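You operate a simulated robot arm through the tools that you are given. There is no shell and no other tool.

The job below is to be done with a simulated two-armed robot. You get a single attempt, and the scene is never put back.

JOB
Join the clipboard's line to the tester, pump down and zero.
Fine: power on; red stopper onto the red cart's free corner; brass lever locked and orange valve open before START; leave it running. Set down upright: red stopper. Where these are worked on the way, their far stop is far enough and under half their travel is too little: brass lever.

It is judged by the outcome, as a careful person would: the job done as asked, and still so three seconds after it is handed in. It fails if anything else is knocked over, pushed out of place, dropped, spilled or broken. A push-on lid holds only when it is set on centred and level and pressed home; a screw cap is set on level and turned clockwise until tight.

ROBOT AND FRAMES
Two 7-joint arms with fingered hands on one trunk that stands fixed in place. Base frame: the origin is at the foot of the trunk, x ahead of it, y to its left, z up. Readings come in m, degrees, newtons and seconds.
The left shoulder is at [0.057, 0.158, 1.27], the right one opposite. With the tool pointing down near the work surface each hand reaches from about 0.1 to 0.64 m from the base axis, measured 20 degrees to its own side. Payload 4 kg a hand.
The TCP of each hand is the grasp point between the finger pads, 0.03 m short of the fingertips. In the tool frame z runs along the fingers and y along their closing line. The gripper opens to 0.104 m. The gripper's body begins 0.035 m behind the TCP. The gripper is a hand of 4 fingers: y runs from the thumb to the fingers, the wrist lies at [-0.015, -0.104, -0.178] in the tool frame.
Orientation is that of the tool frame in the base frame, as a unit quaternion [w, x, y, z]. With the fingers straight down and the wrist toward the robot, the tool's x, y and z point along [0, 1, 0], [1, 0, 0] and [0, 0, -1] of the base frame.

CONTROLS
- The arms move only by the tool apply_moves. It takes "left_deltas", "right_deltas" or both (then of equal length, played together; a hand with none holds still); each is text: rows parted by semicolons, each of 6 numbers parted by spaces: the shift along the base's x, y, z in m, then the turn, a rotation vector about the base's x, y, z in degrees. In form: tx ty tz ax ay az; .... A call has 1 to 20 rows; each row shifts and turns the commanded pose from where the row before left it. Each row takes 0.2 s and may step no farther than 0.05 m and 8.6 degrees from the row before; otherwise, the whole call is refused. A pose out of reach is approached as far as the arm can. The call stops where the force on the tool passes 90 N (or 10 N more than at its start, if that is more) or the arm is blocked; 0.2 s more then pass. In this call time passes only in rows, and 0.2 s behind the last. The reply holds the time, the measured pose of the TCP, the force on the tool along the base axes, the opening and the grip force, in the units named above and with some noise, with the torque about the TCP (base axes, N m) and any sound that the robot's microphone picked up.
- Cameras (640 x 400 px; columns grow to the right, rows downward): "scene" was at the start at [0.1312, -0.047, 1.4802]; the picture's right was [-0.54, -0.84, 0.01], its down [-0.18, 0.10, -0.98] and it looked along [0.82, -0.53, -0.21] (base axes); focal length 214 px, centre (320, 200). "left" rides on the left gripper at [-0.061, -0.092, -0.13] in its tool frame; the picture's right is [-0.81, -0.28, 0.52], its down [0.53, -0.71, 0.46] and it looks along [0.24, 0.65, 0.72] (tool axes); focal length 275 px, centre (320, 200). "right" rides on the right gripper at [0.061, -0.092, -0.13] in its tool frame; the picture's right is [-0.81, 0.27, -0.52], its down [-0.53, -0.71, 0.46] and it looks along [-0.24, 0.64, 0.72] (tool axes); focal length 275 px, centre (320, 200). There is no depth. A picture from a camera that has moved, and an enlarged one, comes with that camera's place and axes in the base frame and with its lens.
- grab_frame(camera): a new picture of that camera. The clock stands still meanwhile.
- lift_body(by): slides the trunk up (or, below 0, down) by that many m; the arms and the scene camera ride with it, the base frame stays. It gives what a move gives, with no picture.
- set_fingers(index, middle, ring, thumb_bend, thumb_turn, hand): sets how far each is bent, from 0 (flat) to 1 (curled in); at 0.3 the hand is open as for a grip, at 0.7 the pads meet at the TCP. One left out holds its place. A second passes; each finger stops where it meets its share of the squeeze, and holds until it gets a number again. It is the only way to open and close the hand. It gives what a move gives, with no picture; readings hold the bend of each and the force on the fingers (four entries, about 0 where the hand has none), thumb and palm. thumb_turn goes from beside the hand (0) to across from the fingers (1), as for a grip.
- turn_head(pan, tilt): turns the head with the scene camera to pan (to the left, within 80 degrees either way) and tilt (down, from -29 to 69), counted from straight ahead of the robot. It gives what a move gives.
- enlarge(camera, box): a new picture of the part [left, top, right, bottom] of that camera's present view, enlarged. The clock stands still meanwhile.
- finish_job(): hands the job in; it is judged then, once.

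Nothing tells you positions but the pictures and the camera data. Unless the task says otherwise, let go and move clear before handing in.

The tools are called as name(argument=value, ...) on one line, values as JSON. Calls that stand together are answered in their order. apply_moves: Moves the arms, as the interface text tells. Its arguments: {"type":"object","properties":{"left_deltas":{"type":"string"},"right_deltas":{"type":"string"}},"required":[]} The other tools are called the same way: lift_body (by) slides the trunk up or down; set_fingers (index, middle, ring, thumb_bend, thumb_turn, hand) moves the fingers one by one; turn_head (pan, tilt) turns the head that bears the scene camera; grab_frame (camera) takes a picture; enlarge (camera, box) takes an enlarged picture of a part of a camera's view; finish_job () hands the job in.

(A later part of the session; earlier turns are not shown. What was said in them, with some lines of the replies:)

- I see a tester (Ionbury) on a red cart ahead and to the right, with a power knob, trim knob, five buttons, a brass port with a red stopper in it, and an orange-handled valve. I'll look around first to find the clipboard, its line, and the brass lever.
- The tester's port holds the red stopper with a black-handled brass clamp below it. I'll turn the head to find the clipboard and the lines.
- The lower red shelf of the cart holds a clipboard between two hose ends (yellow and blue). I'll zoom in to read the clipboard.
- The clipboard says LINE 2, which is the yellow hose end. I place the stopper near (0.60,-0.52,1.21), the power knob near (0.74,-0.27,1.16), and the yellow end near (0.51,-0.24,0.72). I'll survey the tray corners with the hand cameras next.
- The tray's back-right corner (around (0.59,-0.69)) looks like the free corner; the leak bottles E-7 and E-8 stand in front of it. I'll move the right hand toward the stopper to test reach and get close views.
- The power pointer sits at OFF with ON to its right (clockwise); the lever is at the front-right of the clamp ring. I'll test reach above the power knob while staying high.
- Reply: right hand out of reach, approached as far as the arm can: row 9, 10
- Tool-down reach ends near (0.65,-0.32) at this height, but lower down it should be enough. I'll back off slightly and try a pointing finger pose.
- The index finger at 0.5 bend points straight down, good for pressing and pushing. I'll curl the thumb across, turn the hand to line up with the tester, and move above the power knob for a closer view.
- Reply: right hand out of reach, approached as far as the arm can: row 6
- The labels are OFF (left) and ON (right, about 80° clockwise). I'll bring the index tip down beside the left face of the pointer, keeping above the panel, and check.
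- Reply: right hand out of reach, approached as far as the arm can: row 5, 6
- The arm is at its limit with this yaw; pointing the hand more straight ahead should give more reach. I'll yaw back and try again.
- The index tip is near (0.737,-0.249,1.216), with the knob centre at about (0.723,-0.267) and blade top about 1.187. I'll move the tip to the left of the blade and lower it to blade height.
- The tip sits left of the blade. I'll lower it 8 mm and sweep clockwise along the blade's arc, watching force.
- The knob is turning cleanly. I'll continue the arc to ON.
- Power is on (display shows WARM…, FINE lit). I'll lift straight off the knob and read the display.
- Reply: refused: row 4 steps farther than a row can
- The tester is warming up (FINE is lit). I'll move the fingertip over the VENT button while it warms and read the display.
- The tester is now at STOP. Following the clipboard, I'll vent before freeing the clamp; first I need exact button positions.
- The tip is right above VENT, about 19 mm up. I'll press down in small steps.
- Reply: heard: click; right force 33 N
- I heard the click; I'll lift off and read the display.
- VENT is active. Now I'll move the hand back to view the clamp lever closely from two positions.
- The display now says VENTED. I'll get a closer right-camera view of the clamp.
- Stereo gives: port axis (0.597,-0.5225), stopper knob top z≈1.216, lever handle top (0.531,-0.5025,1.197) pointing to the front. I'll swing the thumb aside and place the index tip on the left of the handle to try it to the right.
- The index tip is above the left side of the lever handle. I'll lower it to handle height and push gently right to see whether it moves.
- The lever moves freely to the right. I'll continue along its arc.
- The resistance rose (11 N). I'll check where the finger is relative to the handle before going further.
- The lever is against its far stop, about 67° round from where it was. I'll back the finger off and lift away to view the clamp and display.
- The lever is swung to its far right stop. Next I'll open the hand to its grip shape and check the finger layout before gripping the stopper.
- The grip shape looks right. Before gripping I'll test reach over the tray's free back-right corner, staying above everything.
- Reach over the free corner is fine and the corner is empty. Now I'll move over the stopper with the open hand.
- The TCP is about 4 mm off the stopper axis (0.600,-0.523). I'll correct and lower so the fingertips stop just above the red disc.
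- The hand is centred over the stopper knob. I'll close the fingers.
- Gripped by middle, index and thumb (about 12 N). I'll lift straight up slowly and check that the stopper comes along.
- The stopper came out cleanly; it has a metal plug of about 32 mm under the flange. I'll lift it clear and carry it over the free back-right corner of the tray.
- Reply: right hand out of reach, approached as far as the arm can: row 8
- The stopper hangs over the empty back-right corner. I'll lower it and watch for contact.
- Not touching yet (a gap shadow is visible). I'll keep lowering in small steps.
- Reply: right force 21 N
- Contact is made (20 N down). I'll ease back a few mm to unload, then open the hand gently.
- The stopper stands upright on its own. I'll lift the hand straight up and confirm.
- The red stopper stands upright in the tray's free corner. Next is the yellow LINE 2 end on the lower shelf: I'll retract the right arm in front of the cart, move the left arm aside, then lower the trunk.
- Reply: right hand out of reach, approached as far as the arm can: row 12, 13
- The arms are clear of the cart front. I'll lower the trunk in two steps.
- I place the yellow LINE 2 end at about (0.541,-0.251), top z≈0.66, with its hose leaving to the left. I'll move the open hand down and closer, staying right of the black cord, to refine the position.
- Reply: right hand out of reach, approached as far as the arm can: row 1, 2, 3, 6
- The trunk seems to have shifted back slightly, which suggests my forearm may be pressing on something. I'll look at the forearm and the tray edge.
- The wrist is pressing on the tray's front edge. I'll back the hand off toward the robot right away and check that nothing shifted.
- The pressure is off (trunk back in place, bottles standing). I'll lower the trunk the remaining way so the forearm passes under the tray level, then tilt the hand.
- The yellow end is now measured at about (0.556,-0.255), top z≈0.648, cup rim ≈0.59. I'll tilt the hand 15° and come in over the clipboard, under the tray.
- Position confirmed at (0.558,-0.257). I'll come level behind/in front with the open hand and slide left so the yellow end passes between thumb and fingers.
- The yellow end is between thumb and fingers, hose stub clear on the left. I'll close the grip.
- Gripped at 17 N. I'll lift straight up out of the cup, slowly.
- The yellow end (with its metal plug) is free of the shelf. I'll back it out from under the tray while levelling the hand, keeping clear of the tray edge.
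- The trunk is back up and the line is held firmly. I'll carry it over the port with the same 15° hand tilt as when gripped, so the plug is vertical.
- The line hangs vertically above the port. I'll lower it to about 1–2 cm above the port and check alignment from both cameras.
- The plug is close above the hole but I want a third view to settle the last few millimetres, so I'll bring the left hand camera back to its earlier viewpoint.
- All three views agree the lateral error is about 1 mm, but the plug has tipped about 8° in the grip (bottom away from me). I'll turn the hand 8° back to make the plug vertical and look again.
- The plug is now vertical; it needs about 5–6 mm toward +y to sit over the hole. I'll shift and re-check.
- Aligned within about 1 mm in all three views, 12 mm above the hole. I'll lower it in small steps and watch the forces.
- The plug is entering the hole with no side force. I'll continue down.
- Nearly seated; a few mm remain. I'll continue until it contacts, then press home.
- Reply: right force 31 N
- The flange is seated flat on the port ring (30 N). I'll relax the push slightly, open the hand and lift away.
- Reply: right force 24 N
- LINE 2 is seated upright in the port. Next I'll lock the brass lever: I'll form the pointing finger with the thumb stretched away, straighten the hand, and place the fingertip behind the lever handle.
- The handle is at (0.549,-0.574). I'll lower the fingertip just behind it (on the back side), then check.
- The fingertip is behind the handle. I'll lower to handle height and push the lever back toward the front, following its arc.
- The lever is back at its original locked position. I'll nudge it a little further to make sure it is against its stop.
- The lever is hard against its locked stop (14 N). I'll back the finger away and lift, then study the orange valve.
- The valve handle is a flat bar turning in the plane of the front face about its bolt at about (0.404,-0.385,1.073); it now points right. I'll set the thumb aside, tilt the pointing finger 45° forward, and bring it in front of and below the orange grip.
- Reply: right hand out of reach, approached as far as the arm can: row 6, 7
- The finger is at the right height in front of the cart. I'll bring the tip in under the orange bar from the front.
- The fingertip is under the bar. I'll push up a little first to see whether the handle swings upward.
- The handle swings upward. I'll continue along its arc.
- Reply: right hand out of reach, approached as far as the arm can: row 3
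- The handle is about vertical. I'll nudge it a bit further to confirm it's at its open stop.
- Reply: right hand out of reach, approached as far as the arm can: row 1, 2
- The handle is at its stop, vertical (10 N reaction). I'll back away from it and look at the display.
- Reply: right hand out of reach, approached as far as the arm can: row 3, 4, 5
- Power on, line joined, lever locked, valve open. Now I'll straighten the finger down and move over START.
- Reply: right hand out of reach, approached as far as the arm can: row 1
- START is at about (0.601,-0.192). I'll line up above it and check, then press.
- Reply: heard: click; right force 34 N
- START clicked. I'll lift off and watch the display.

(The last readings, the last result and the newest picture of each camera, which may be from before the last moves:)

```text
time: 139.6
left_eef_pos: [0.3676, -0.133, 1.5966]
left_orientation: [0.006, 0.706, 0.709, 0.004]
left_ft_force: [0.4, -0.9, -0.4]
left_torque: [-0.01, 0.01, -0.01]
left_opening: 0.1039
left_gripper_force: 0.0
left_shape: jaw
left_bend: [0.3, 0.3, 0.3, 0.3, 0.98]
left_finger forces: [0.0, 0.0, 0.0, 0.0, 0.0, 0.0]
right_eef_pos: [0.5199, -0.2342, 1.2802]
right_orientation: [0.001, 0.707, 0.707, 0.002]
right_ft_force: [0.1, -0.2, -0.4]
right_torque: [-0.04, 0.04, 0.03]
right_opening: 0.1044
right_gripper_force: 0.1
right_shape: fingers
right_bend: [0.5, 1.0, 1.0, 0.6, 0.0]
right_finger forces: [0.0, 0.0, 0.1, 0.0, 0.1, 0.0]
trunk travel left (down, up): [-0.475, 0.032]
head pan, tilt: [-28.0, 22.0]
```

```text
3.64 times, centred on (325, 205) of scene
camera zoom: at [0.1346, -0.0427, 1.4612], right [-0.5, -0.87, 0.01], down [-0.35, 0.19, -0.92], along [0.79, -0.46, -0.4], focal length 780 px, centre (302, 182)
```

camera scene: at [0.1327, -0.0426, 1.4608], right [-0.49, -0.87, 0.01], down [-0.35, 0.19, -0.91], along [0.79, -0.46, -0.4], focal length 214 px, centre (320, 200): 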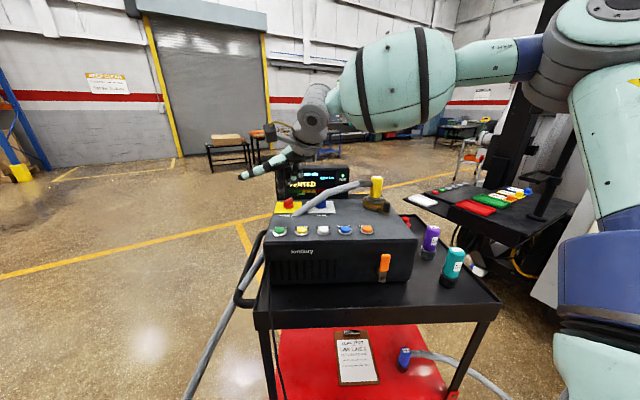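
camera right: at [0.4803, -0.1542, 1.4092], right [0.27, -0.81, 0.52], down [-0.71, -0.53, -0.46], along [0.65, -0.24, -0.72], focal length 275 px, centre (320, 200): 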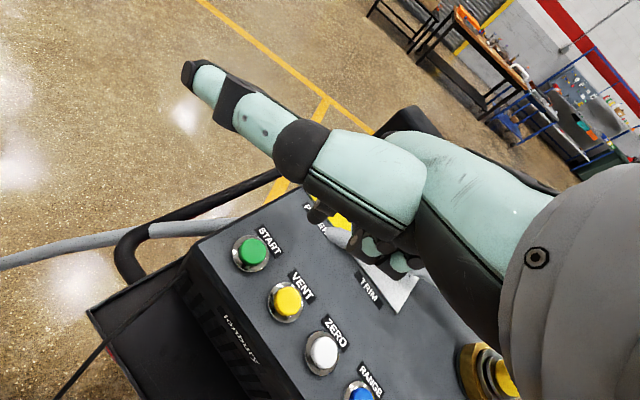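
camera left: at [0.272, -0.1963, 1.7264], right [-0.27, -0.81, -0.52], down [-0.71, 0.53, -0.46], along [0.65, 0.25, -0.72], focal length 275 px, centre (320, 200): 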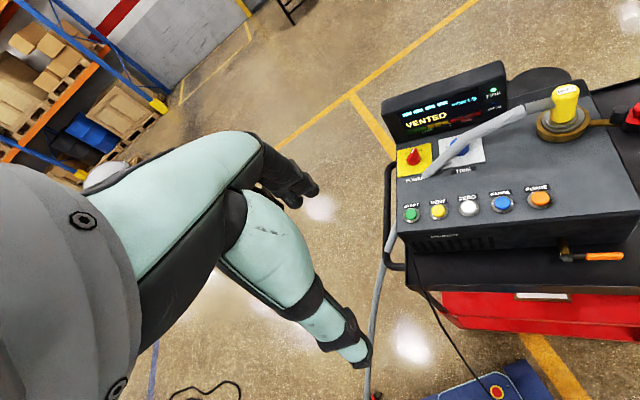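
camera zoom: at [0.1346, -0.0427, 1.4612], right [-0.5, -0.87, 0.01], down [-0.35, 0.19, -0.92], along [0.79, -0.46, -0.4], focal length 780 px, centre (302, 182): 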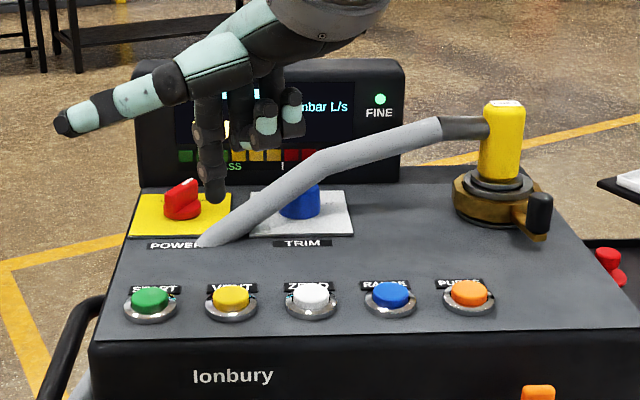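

The display shows PUMP, so the pump-down has begun. I'll hover over ZERO while it pumps.

apply_moves(right_deltas="-0.003 -0.037 -0.01 0 0 0; -0.004 -0.037 -0.015 0 0 0; 0 0 -0.015 0 0 0; 0 0 0 0 0 0; 0 0 0 0 0 0; 0 0 0 0 0 0; 0 0 0 0 0 0; 0 0 0 0 0 0")

enlarge(camera="left", box=[360, 40, 600, 240])

enlarge(camera="right", box=[220, 140, 400, 320])

enlarge(camera="scene", box=[250, 150, 400, 260])

```text
time: 141.4
left_eef_pos: [0.365, -0.1353, 1.5963]
left_orientation: [0.005, 0.705, 0.709, 0.004]
left_ft_force: [0.3, 0.3, 0.9]
left_torque: [-0.01, 0.0, 0.0]
left_opening: 0.104
left_gripper_force: 0.0
left_shape: jaw
left_bend: [0.3, 0.3, 0.3, 0.3, 0.98]
left_finger forces: [0.0, 0.1, 0.1, 0.0, 0.0, 0.0]
right_eef_pos: [0.5102, -0.3094, 1.2417]
right_orientation: [0.001, 0.707, 0.707, 0.001]
right_ft_force: [0.4, -0.4, -0.1]
right_torque: [-0.01, 0.0, -0.02]
right_opening: 0.1045
right_gripper_force: 0.0
right_shape: fingers
right_bend: [0.5, 1.0, 1.0, 0.6, 0.0]
right_finger forces: [0.1, 0.0, 0.1, 0.0, 0.0, 0.0]
trunk travel left (down, up): [-0.475, 0.032]
head pan, tilt: [-28.0, 22.0]
```

```text
2.00 times, centred on (480, 140) of left
camera zoom: at [0.2724, -0.195, 1.7275], right [-0.27, -0.81, -0.52], down [-0.71, 0.53, -0.47], along [0.65, 0.24, -0.72], focal length 551 px, centre (0, 320)
```

zoom: 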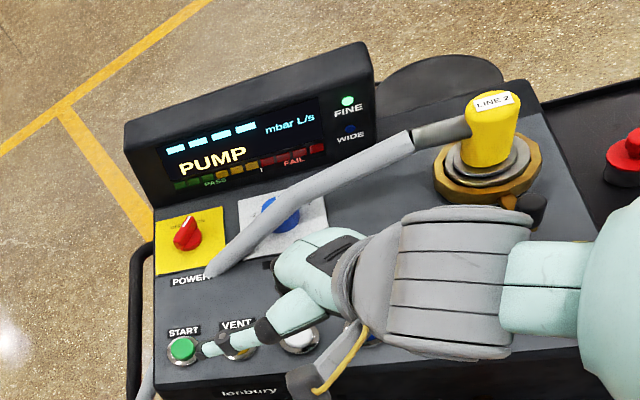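

```text
2.22 times, centred on (310, 230) of right
camera zoom: at [0.4184, -0.2462, 1.3715], right [0.27, -0.81, 0.52], down [-0.71, -0.53, -0.46], along [0.65, -0.24, -0.72], focal length 612 px, centre (342, 133)
```

zoom: 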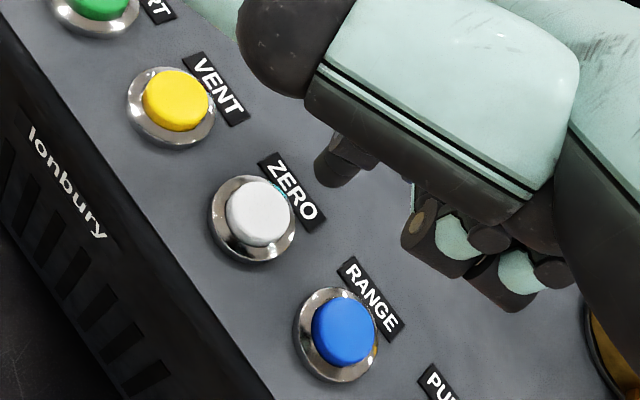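

```text
3.64 times, centred on (325, 205) of scene
camera zoom: at [0.1323, -0.0441, 1.4618], right [-0.51, -0.86, 0.01], down [-0.34, 0.19, -0.92], along [0.79, -0.47, -0.39], focal length 780 px, centre (302, 182)
```

zoom: 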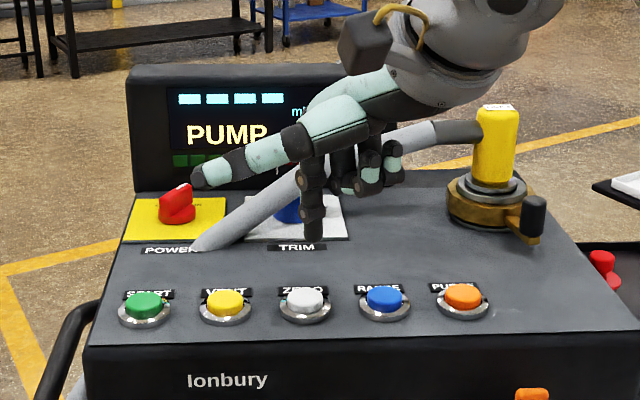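

apply_moves(right_deltas="0.006 0.001 0 0 0 0; 0 0 0 0 0 0; 0 0 0 0 0 0; 0 0 0 0 0 0; 0 0 0 0 0 0; 0 0 0 0 0 0; 0 0 0 0 0 0; 0 0 0 0 0 0; 0 0 0 0 0 0; 0 0 0 0 0 0; 0 0 0 0 0 0; 0 0 0 0 0 0; 0 0 0 0 0 0; 0 0 0 0 0 0; 0 0 0 0 0 0; 0 0 0 0 0 0; 0 0 0 0 0 0; 0 0 0 0 0 0; 0 0 0 0 0 0; 0 0 0 0 0 0")

enlarge(camera="left", box=[360, 40, 600, 240])

```text
time: 145.6
left_eef_pos: [0.3636, -0.135, 1.5967]
left_orientation: [0.005, 0.707, 0.707, 0.004]
left_ft_force: [-0.4, 0.9, 1.0]
left_torque: [-0.02, 0.01, 0.0]
left_opening: 0.1038
left_gripper_force: 0.1
left_shape: jaw
left_bend: [0.3, 0.3, 0.3, 0.3, 0.98]
left_finger forces: [0.0, 0.0, 0.1, 0.1, 0.0, 0.0]
right_eef_pos: [0.5167, -0.3067, 1.2422]
right_orientation: [0.002, 0.707, 0.707, 0.002]
right_ft_force: [-0.5, 0.0, -0.1]
right_torque: [0.05, -0.03, -0.01]
right_opening: 0.1044
right_gripper_force: 0.0
right_shape: fingers
right_bend: [0.5, 1.0, 1.0, 0.6, 0.0]
right_finger forces: [0.1, 0.0, 0.0, 0.0, 0.0, 0.1]
trunk travel left (down, up): [-0.475, 0.032]
head pan, tilt: [-28.0, 22.0]
```

```text
2.00 times, centred on (480, 140) of left
camera zoom: at [0.2721, -0.1954, 1.7269], right [-0.27, -0.81, -0.52], down [-0.71, 0.53, -0.46], along [0.65, 0.24, -0.72], focal length 551 px, centre (0, 320)
```

zoom: 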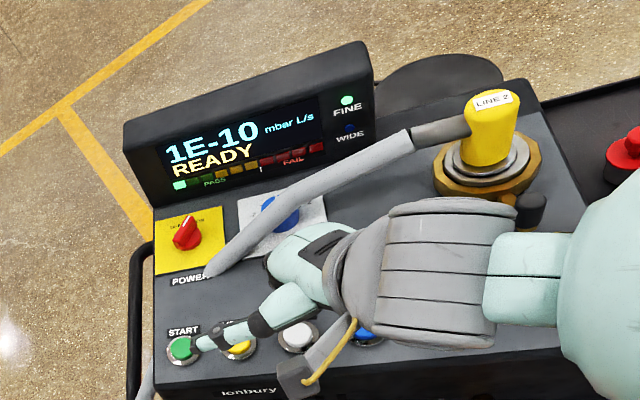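

The tester shows READY, 1E-10 mbar L/s. I'll take a steady second look and check alignment before pressing ZERO.

apply_moves(right_deltas="0 0 -0.02 0 0 0; 0 0 -0.018 0 0 0; 0 0 0 0 0 0; 0 0 0 0 0 0; 0 0 0 0 0 0")

enlarge(camera="left", box=[360, 40, 600, 240])

enlarge(camera="right", box=[220, 140, 400, 320])

enlarge(camera="scene", box=[270, 170, 370, 260])

```text
time: 146.8
left_eef_pos: [0.3652, -0.1353, 1.5962]
left_orientation: [0.004, 0.706, 0.708, 0.005]
left_ft_force: [0.4, -0.2, -1.0]
left_torque: [0.04, 0.02, -0.01]
left_opening: 0.104
left_gripper_force: 0.1
left_shape: jaw
left_bend: [0.3, 0.3, 0.3, 0.3, 0.98]
left_finger forces: [0.0, 0.0, 0.0, 0.0, 0.1, 0.0]
right_eef_pos: [0.5167, -0.3068, 1.2032]
right_orientation: [0.001, 0.707, 0.708, 0.002]
right_ft_force: [-1.0, -0.3, 0.3]
right_torque: [0.01, 0.0, 0.01]
right_opening: 0.1045
right_gripper_force: 0.0
right_shape: fingers
right_bend: [0.5, 1.0, 1.0, 0.6, 0.0]
right_finger forces: [0.0, 0.0, 0.0, 0.0, 0.0, 0.1]
trunk travel left (down, up): [-0.475, 0.032]
head pan, tilt: [-28.0, 22.0]
```

```text
2.00 times, centred on (480, 140) of left
camera zoom: at [0.2724, -0.1958, 1.7266], right [-0.27, -0.81, -0.52], down [-0.71, 0.53, -0.46], along [0.65, 0.25, -0.72], focal length 551 px, centre (0, 320)
```

zoom: 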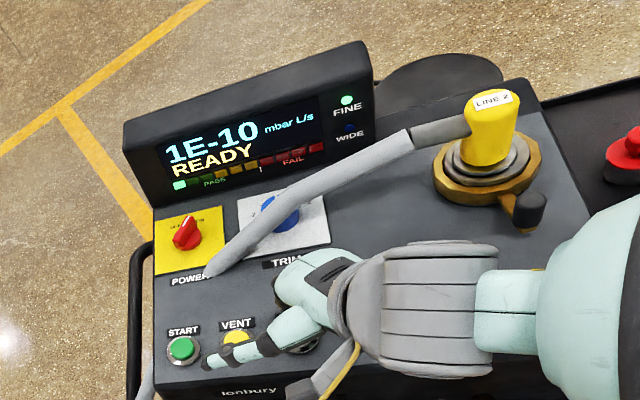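

```text
2.22 times, centred on (310, 230) of right
camera zoom: at [0.4259, -0.2453, 1.3338], right [0.27, -0.81, 0.52], down [-0.71, -0.53, -0.46], along [0.65, -0.24, -0.72], focal length 612 px, centre (342, 133)
```

zoom: 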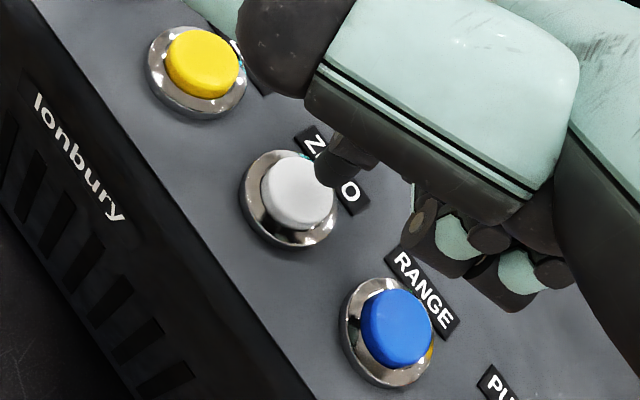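

```text
4.44 times, centred on (320, 215) of scene
camera zoom: at [0.1325, -0.0442, 1.461], right [-0.51, -0.86, 0.01], down [-0.35, 0.2, -0.92], along [0.79, -0.47, -0.4], focal length 953 px, centre (320, 133)
```

zoom: 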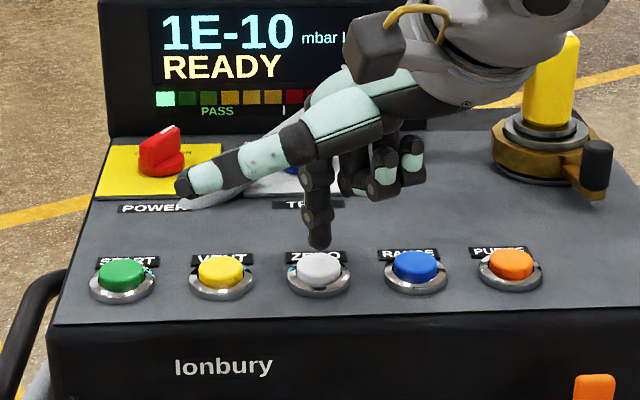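

Stable and aligned over ZERO; pressing it now.

apply_moves(right_deltas="0 0 -0.013 0 0 0; 0 0 -0.004 0 0 0; 0 0 -0.003 0 0 0; 0 0 0 0 0 0")

```text
time: 147.8
left_eef_pos: [0.3614, -0.1334, 1.598]
left_orientation: [0.005, 0.706, 0.708, 0.005]
left_ft_force: [-0.5, -0.6, 0.1]
left_torque: [-0.03, 0.01, -0.02]
left_opening: 0.1043
left_gripper_force: 0.1
left_shape: jaw
left_bend: [0.3, 0.3, 0.3, 0.3, 0.98]
left_finger forces: [0.0, 0.0, 0.0, 0.1, 0.1, 0.0]
right_eef_pos: [0.5149, -0.3066, 1.189]
right_orientation: [0.005, 0.707, 0.708, 0.005]
right_ft_force: [-2.5, -2.3, 28.5]
right_torque: [0.23, -1.04, -0.05]
right_opening: 0.1054
right_gripper_force: 14.6
right_shape: fingers
right_bend: [0.49, 1.0, 1.0, 0.6, 0.0]
right_finger forces: [28.8, 0.0, 0.0, 0.0, 0.0, 0.1]
trunk travel left (down, up): [-0.475, 0.032]
head pan, tilt: [-28.0, 22.0]
heard: click
```

ZERO clicked. I'll lift off and read the result.

apply_moves(right_deltas="0 0 0.02 0 0 0; 0 0 0.03 0 0 0; -0.02 -0.01 0.03 0 0 0; -0.03 -0.02 0.02 0 0 0; -0.04 -0.02 0.02 0 0 0; 0 0 0 0 0 0")

enlarge(camera="left", box=[360, 40, 600, 240])

enlarge(camera="scene", box=[250, 140, 400, 250])

```text
time: 149.2
left_eef_pos: [0.3656, -0.134, 1.5968]
left_orientation: [0.005, 0.707, 0.707, 0.005]
left_ft_force: [0.9, 0.3, -0.1]
left_torque: [0.0, -0.02, 0.0]
left_opening: 0.1038
left_gripper_force: 0.2
left_shape: jaw
left_bend: [0.3, 0.3, 0.3, 0.3, 0.98]
left_finger forces: [0.0, 0.1, 0.1, 0.0, 0.0, 0.1]
right_eef_pos: [0.4267, -0.3551, 1.3063]
right_orientation: [0.002, 0.708, 0.706, 0.002]
right_ft_force: [-0.3, 0.3, 0.2]
right_torque: [0.0, 0.01, -0.03]
right_opening: 0.1043
right_gripper_force: 0.0
right_shape: fingers
right_bend: [0.5, 1.0, 1.0, 0.6, 0.0]
right_finger forces: [0.1, 0.0, 0.1, 0.0, 0.0, 0.1]
trunk travel left (down, up): [-0.475, 0.032]
head pan, tilt: [-28.0, 22.0]
```

```text
2.00 times, centred on (480, 140) of left
camera zoom: at [0.2718, -0.1947, 1.7268], right [-0.27, -0.81, -0.52], down [-0.71, 0.53, -0.47], along [0.65, 0.24, -0.72], focal length 551 px, centre (0, 320)
```

zoom: 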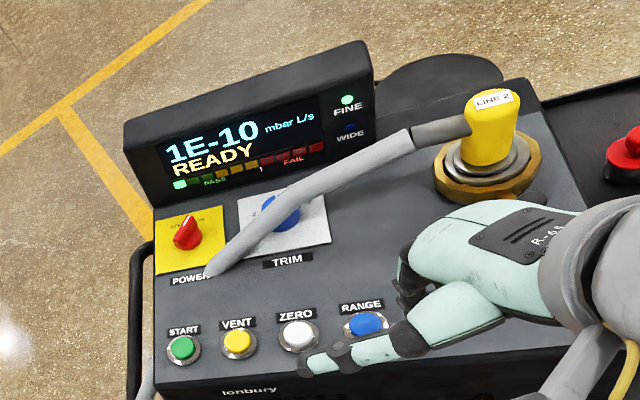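

```text
3.64 times, centred on (325, 195) of scene
camera zoom: at [0.1317, -0.0432, 1.4608], right [-0.51, -0.86, 0.01], down [-0.35, 0.2, -0.92], along [0.79, -0.47, -0.4], focal length 780 px, centre (302, 218)
```

zoom: 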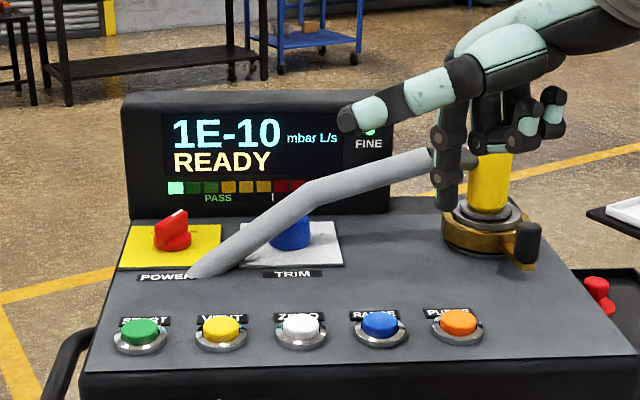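

READY at 1E-10 after the zero. I'll move both hands well clear and check everything once more.

apply_moves(right_deltas="-0.02 -0.015 0.03 0 0 0; -0.02 -0.015 0.03 0 0 0; -0.02 -0.015 0.03 0 0 0; -0.02 -0.015 0.03 0 0 0; -0.01 -0.015 0.03 0 0 0; 0 0 0 0 0 0; 0 0 0 0 0 0; 0 0 0 0 0 0")

turn_head(pan=-36, tilt=32)

grab_frame(camera="scene")

enlarge(camera="scene", box=[230, 90, 470, 250])

enlarge(camera="left", box=[380, 40, 640, 300])

grab_frame(camera="right")

```text
time: 151.0
left_eef_pos: [0.3643, -0.1358, 1.5982]
left_orientation: [0.005, 0.707, 0.708, 0.005]
left_ft_force: [-0.1, -0.5, 0.1]
left_torque: [-0.01, 0.02, -0.01]
left_opening: 0.104
left_gripper_force: 0.0
left_shape: jaw
left_bend: [0.3, 0.3, 0.3, 0.3, 0.98]
left_finger forces: [0.0, 0.1, 0.1, 0.0, 0.0, 0.0]
right_eef_pos: [0.3381, -0.4319, 1.4556]
right_orientation: [0.002, 0.707, 0.707, 0.002]
right_ft_force: [0.2, -0.3, 0.0]
right_torque: [-0.02, 0.01, 0.04]
right_opening: 0.1044
right_gripper_force: 0.1
right_shape: fingers
right_bend: [0.5, 1.0, 1.0, 0.6, 0.0]
right_finger forces: [0.1, 0.0, 0.0, 0.1, 0.0, 0.1]
trunk travel left (down, up): [-0.475, 0.032]
head pan, tilt: [-28.0, 22.0]
```

```text
time: 151.7
left_eef_pos: [0.3646, -0.1362, 1.5961]
left_orientation: [0.005, 0.707, 0.707, 0.005]
left_ft_force: [-0.4, 0.4, -1.2]
left_torque: [-0.04, 0.01, 0.03]
left_opening: 0.1042
left_gripper_force: 0.1
left_shape: jaw
left_bend: [0.3, 0.3, 0.3, 0.3, 0.98]
left_finger forces: [0.1, 0.0, 0.0, 0.0, 0.0, 0.1]
right_eef_pos: [0.3381, -0.4323, 1.4553]
right_orientation: [0.003, 0.707, 0.707, 0.001]
right_ft_force: [-0.5, 0.5, 0.4]
right_torque: [0.0, 0.04, -0.01]
right_opening: 0.1045
right_gripper_force: 0.0
right_shape: fingers
right_bend: [0.5, 1.0, 1.0, 0.6, 0.0]
right_finger forces: [0.0, 0.0, 0.0, 0.0, 0.0, 0.1]
trunk travel left (down, up): [-0.475, 0.032]
head pan, tilt: [-36.0, 32.0]
```

```text
taken
camera scene: at [0.1245, -0.049, 1.4469], right [-0.59, -0.81, 0.01], down [-0.44, 0.31, -0.84], along [0.68, -0.5, -0.54], focal length 214 px, centre (320, 200)
```

scene: 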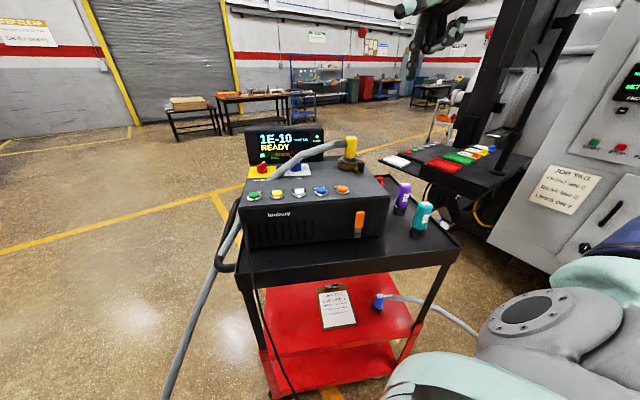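

```text
2.50 times, centred on (350, 170) of scene
camera zoom: at [0.1245, -0.049, 1.4469], right [-0.59, -0.81, 0.01], down [-0.44, 0.31, -0.84], along [0.68, -0.5, -0.54], focal length 536 px, centre (245, 275)
```

zoom: 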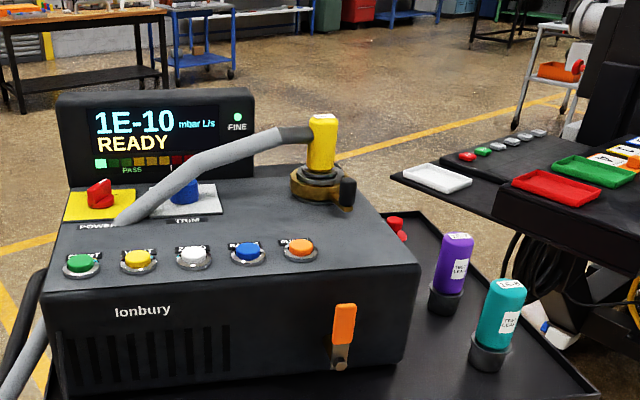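

```text
1.54 times, centred on (510, 170) of left
camera zoom: at [0.2713, -0.196, 1.7263], right [-0.27, -0.81, -0.52], down [-0.71, 0.53, -0.46], along [0.65, 0.25, -0.72], focal length 424 px, centre (28, 246)
```

zoom: 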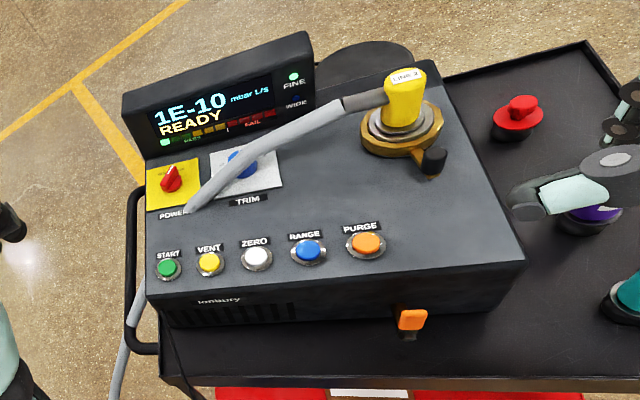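

```text
taken
camera right: at [0.2464, -0.3702, 1.5854], right [0.27, -0.81, 0.52], down [-0.71, -0.53, -0.46], along [0.65, -0.24, -0.72], focal length 275 px, centre (320, 200)
```

right: 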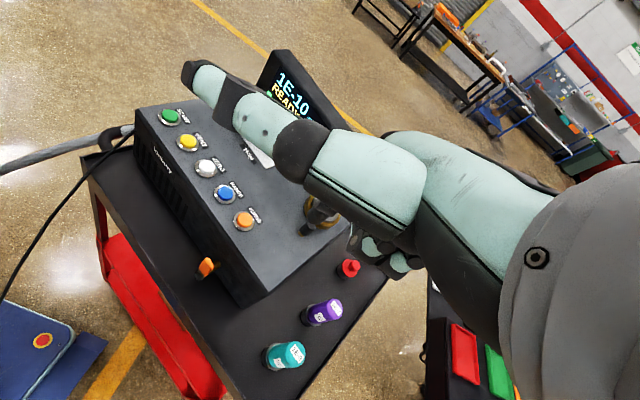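

The tester is powered on and reads READY, 1E-10 mbar L/s on FINE, after I pressed ZERO. LINE 2 is in the port with the brass lever locked, and the orange handle is up at its stop. The red stopper stands upright in the tray's free corner, and the bottles, clipboard and LINE 1 end look undisturbed. Both hands are clear, so I'm handing in.

finish_job()

```text
The job is handed in.
```

The job is handed in: LINE 2, the line the clipboard calls for, is joined to the tester. It pumped down to READY at 1E-10 mbar L/s, and it is still running.

- **Order of work:** I powered the tester on and pressed VENT before freeing the clamp, as the clipboard asks. The lever was back at its locked stop and the orange valve open before START.
- **Zero:** I pressed ZERO once READY was steady and heard it click. The reading was already 1E-10 before and did not change, so the display itself doesn't show that the zero registered.
- **Valve:** The orange handle now points straight up against its stop. There is no open/closed mark on it; I take it as open because pump-down went through normally.
- **Red stopper:** It stands upright in the back-right corner of the cart's top tray. I took that as the free corner because nothing else was there.
- **Contact with the cart:** While reaching under the tray for the line, my right arm pressed on the cart's front edge. The first time I backed off right away; the second was light and cleared when I lifted the line. The cart did not appear to move, and the test-leak bottles, clipboard and LINE 1 end looked undisturbed in my last views.

Power is on, the range is FINE, and both hands are clear of the cart.
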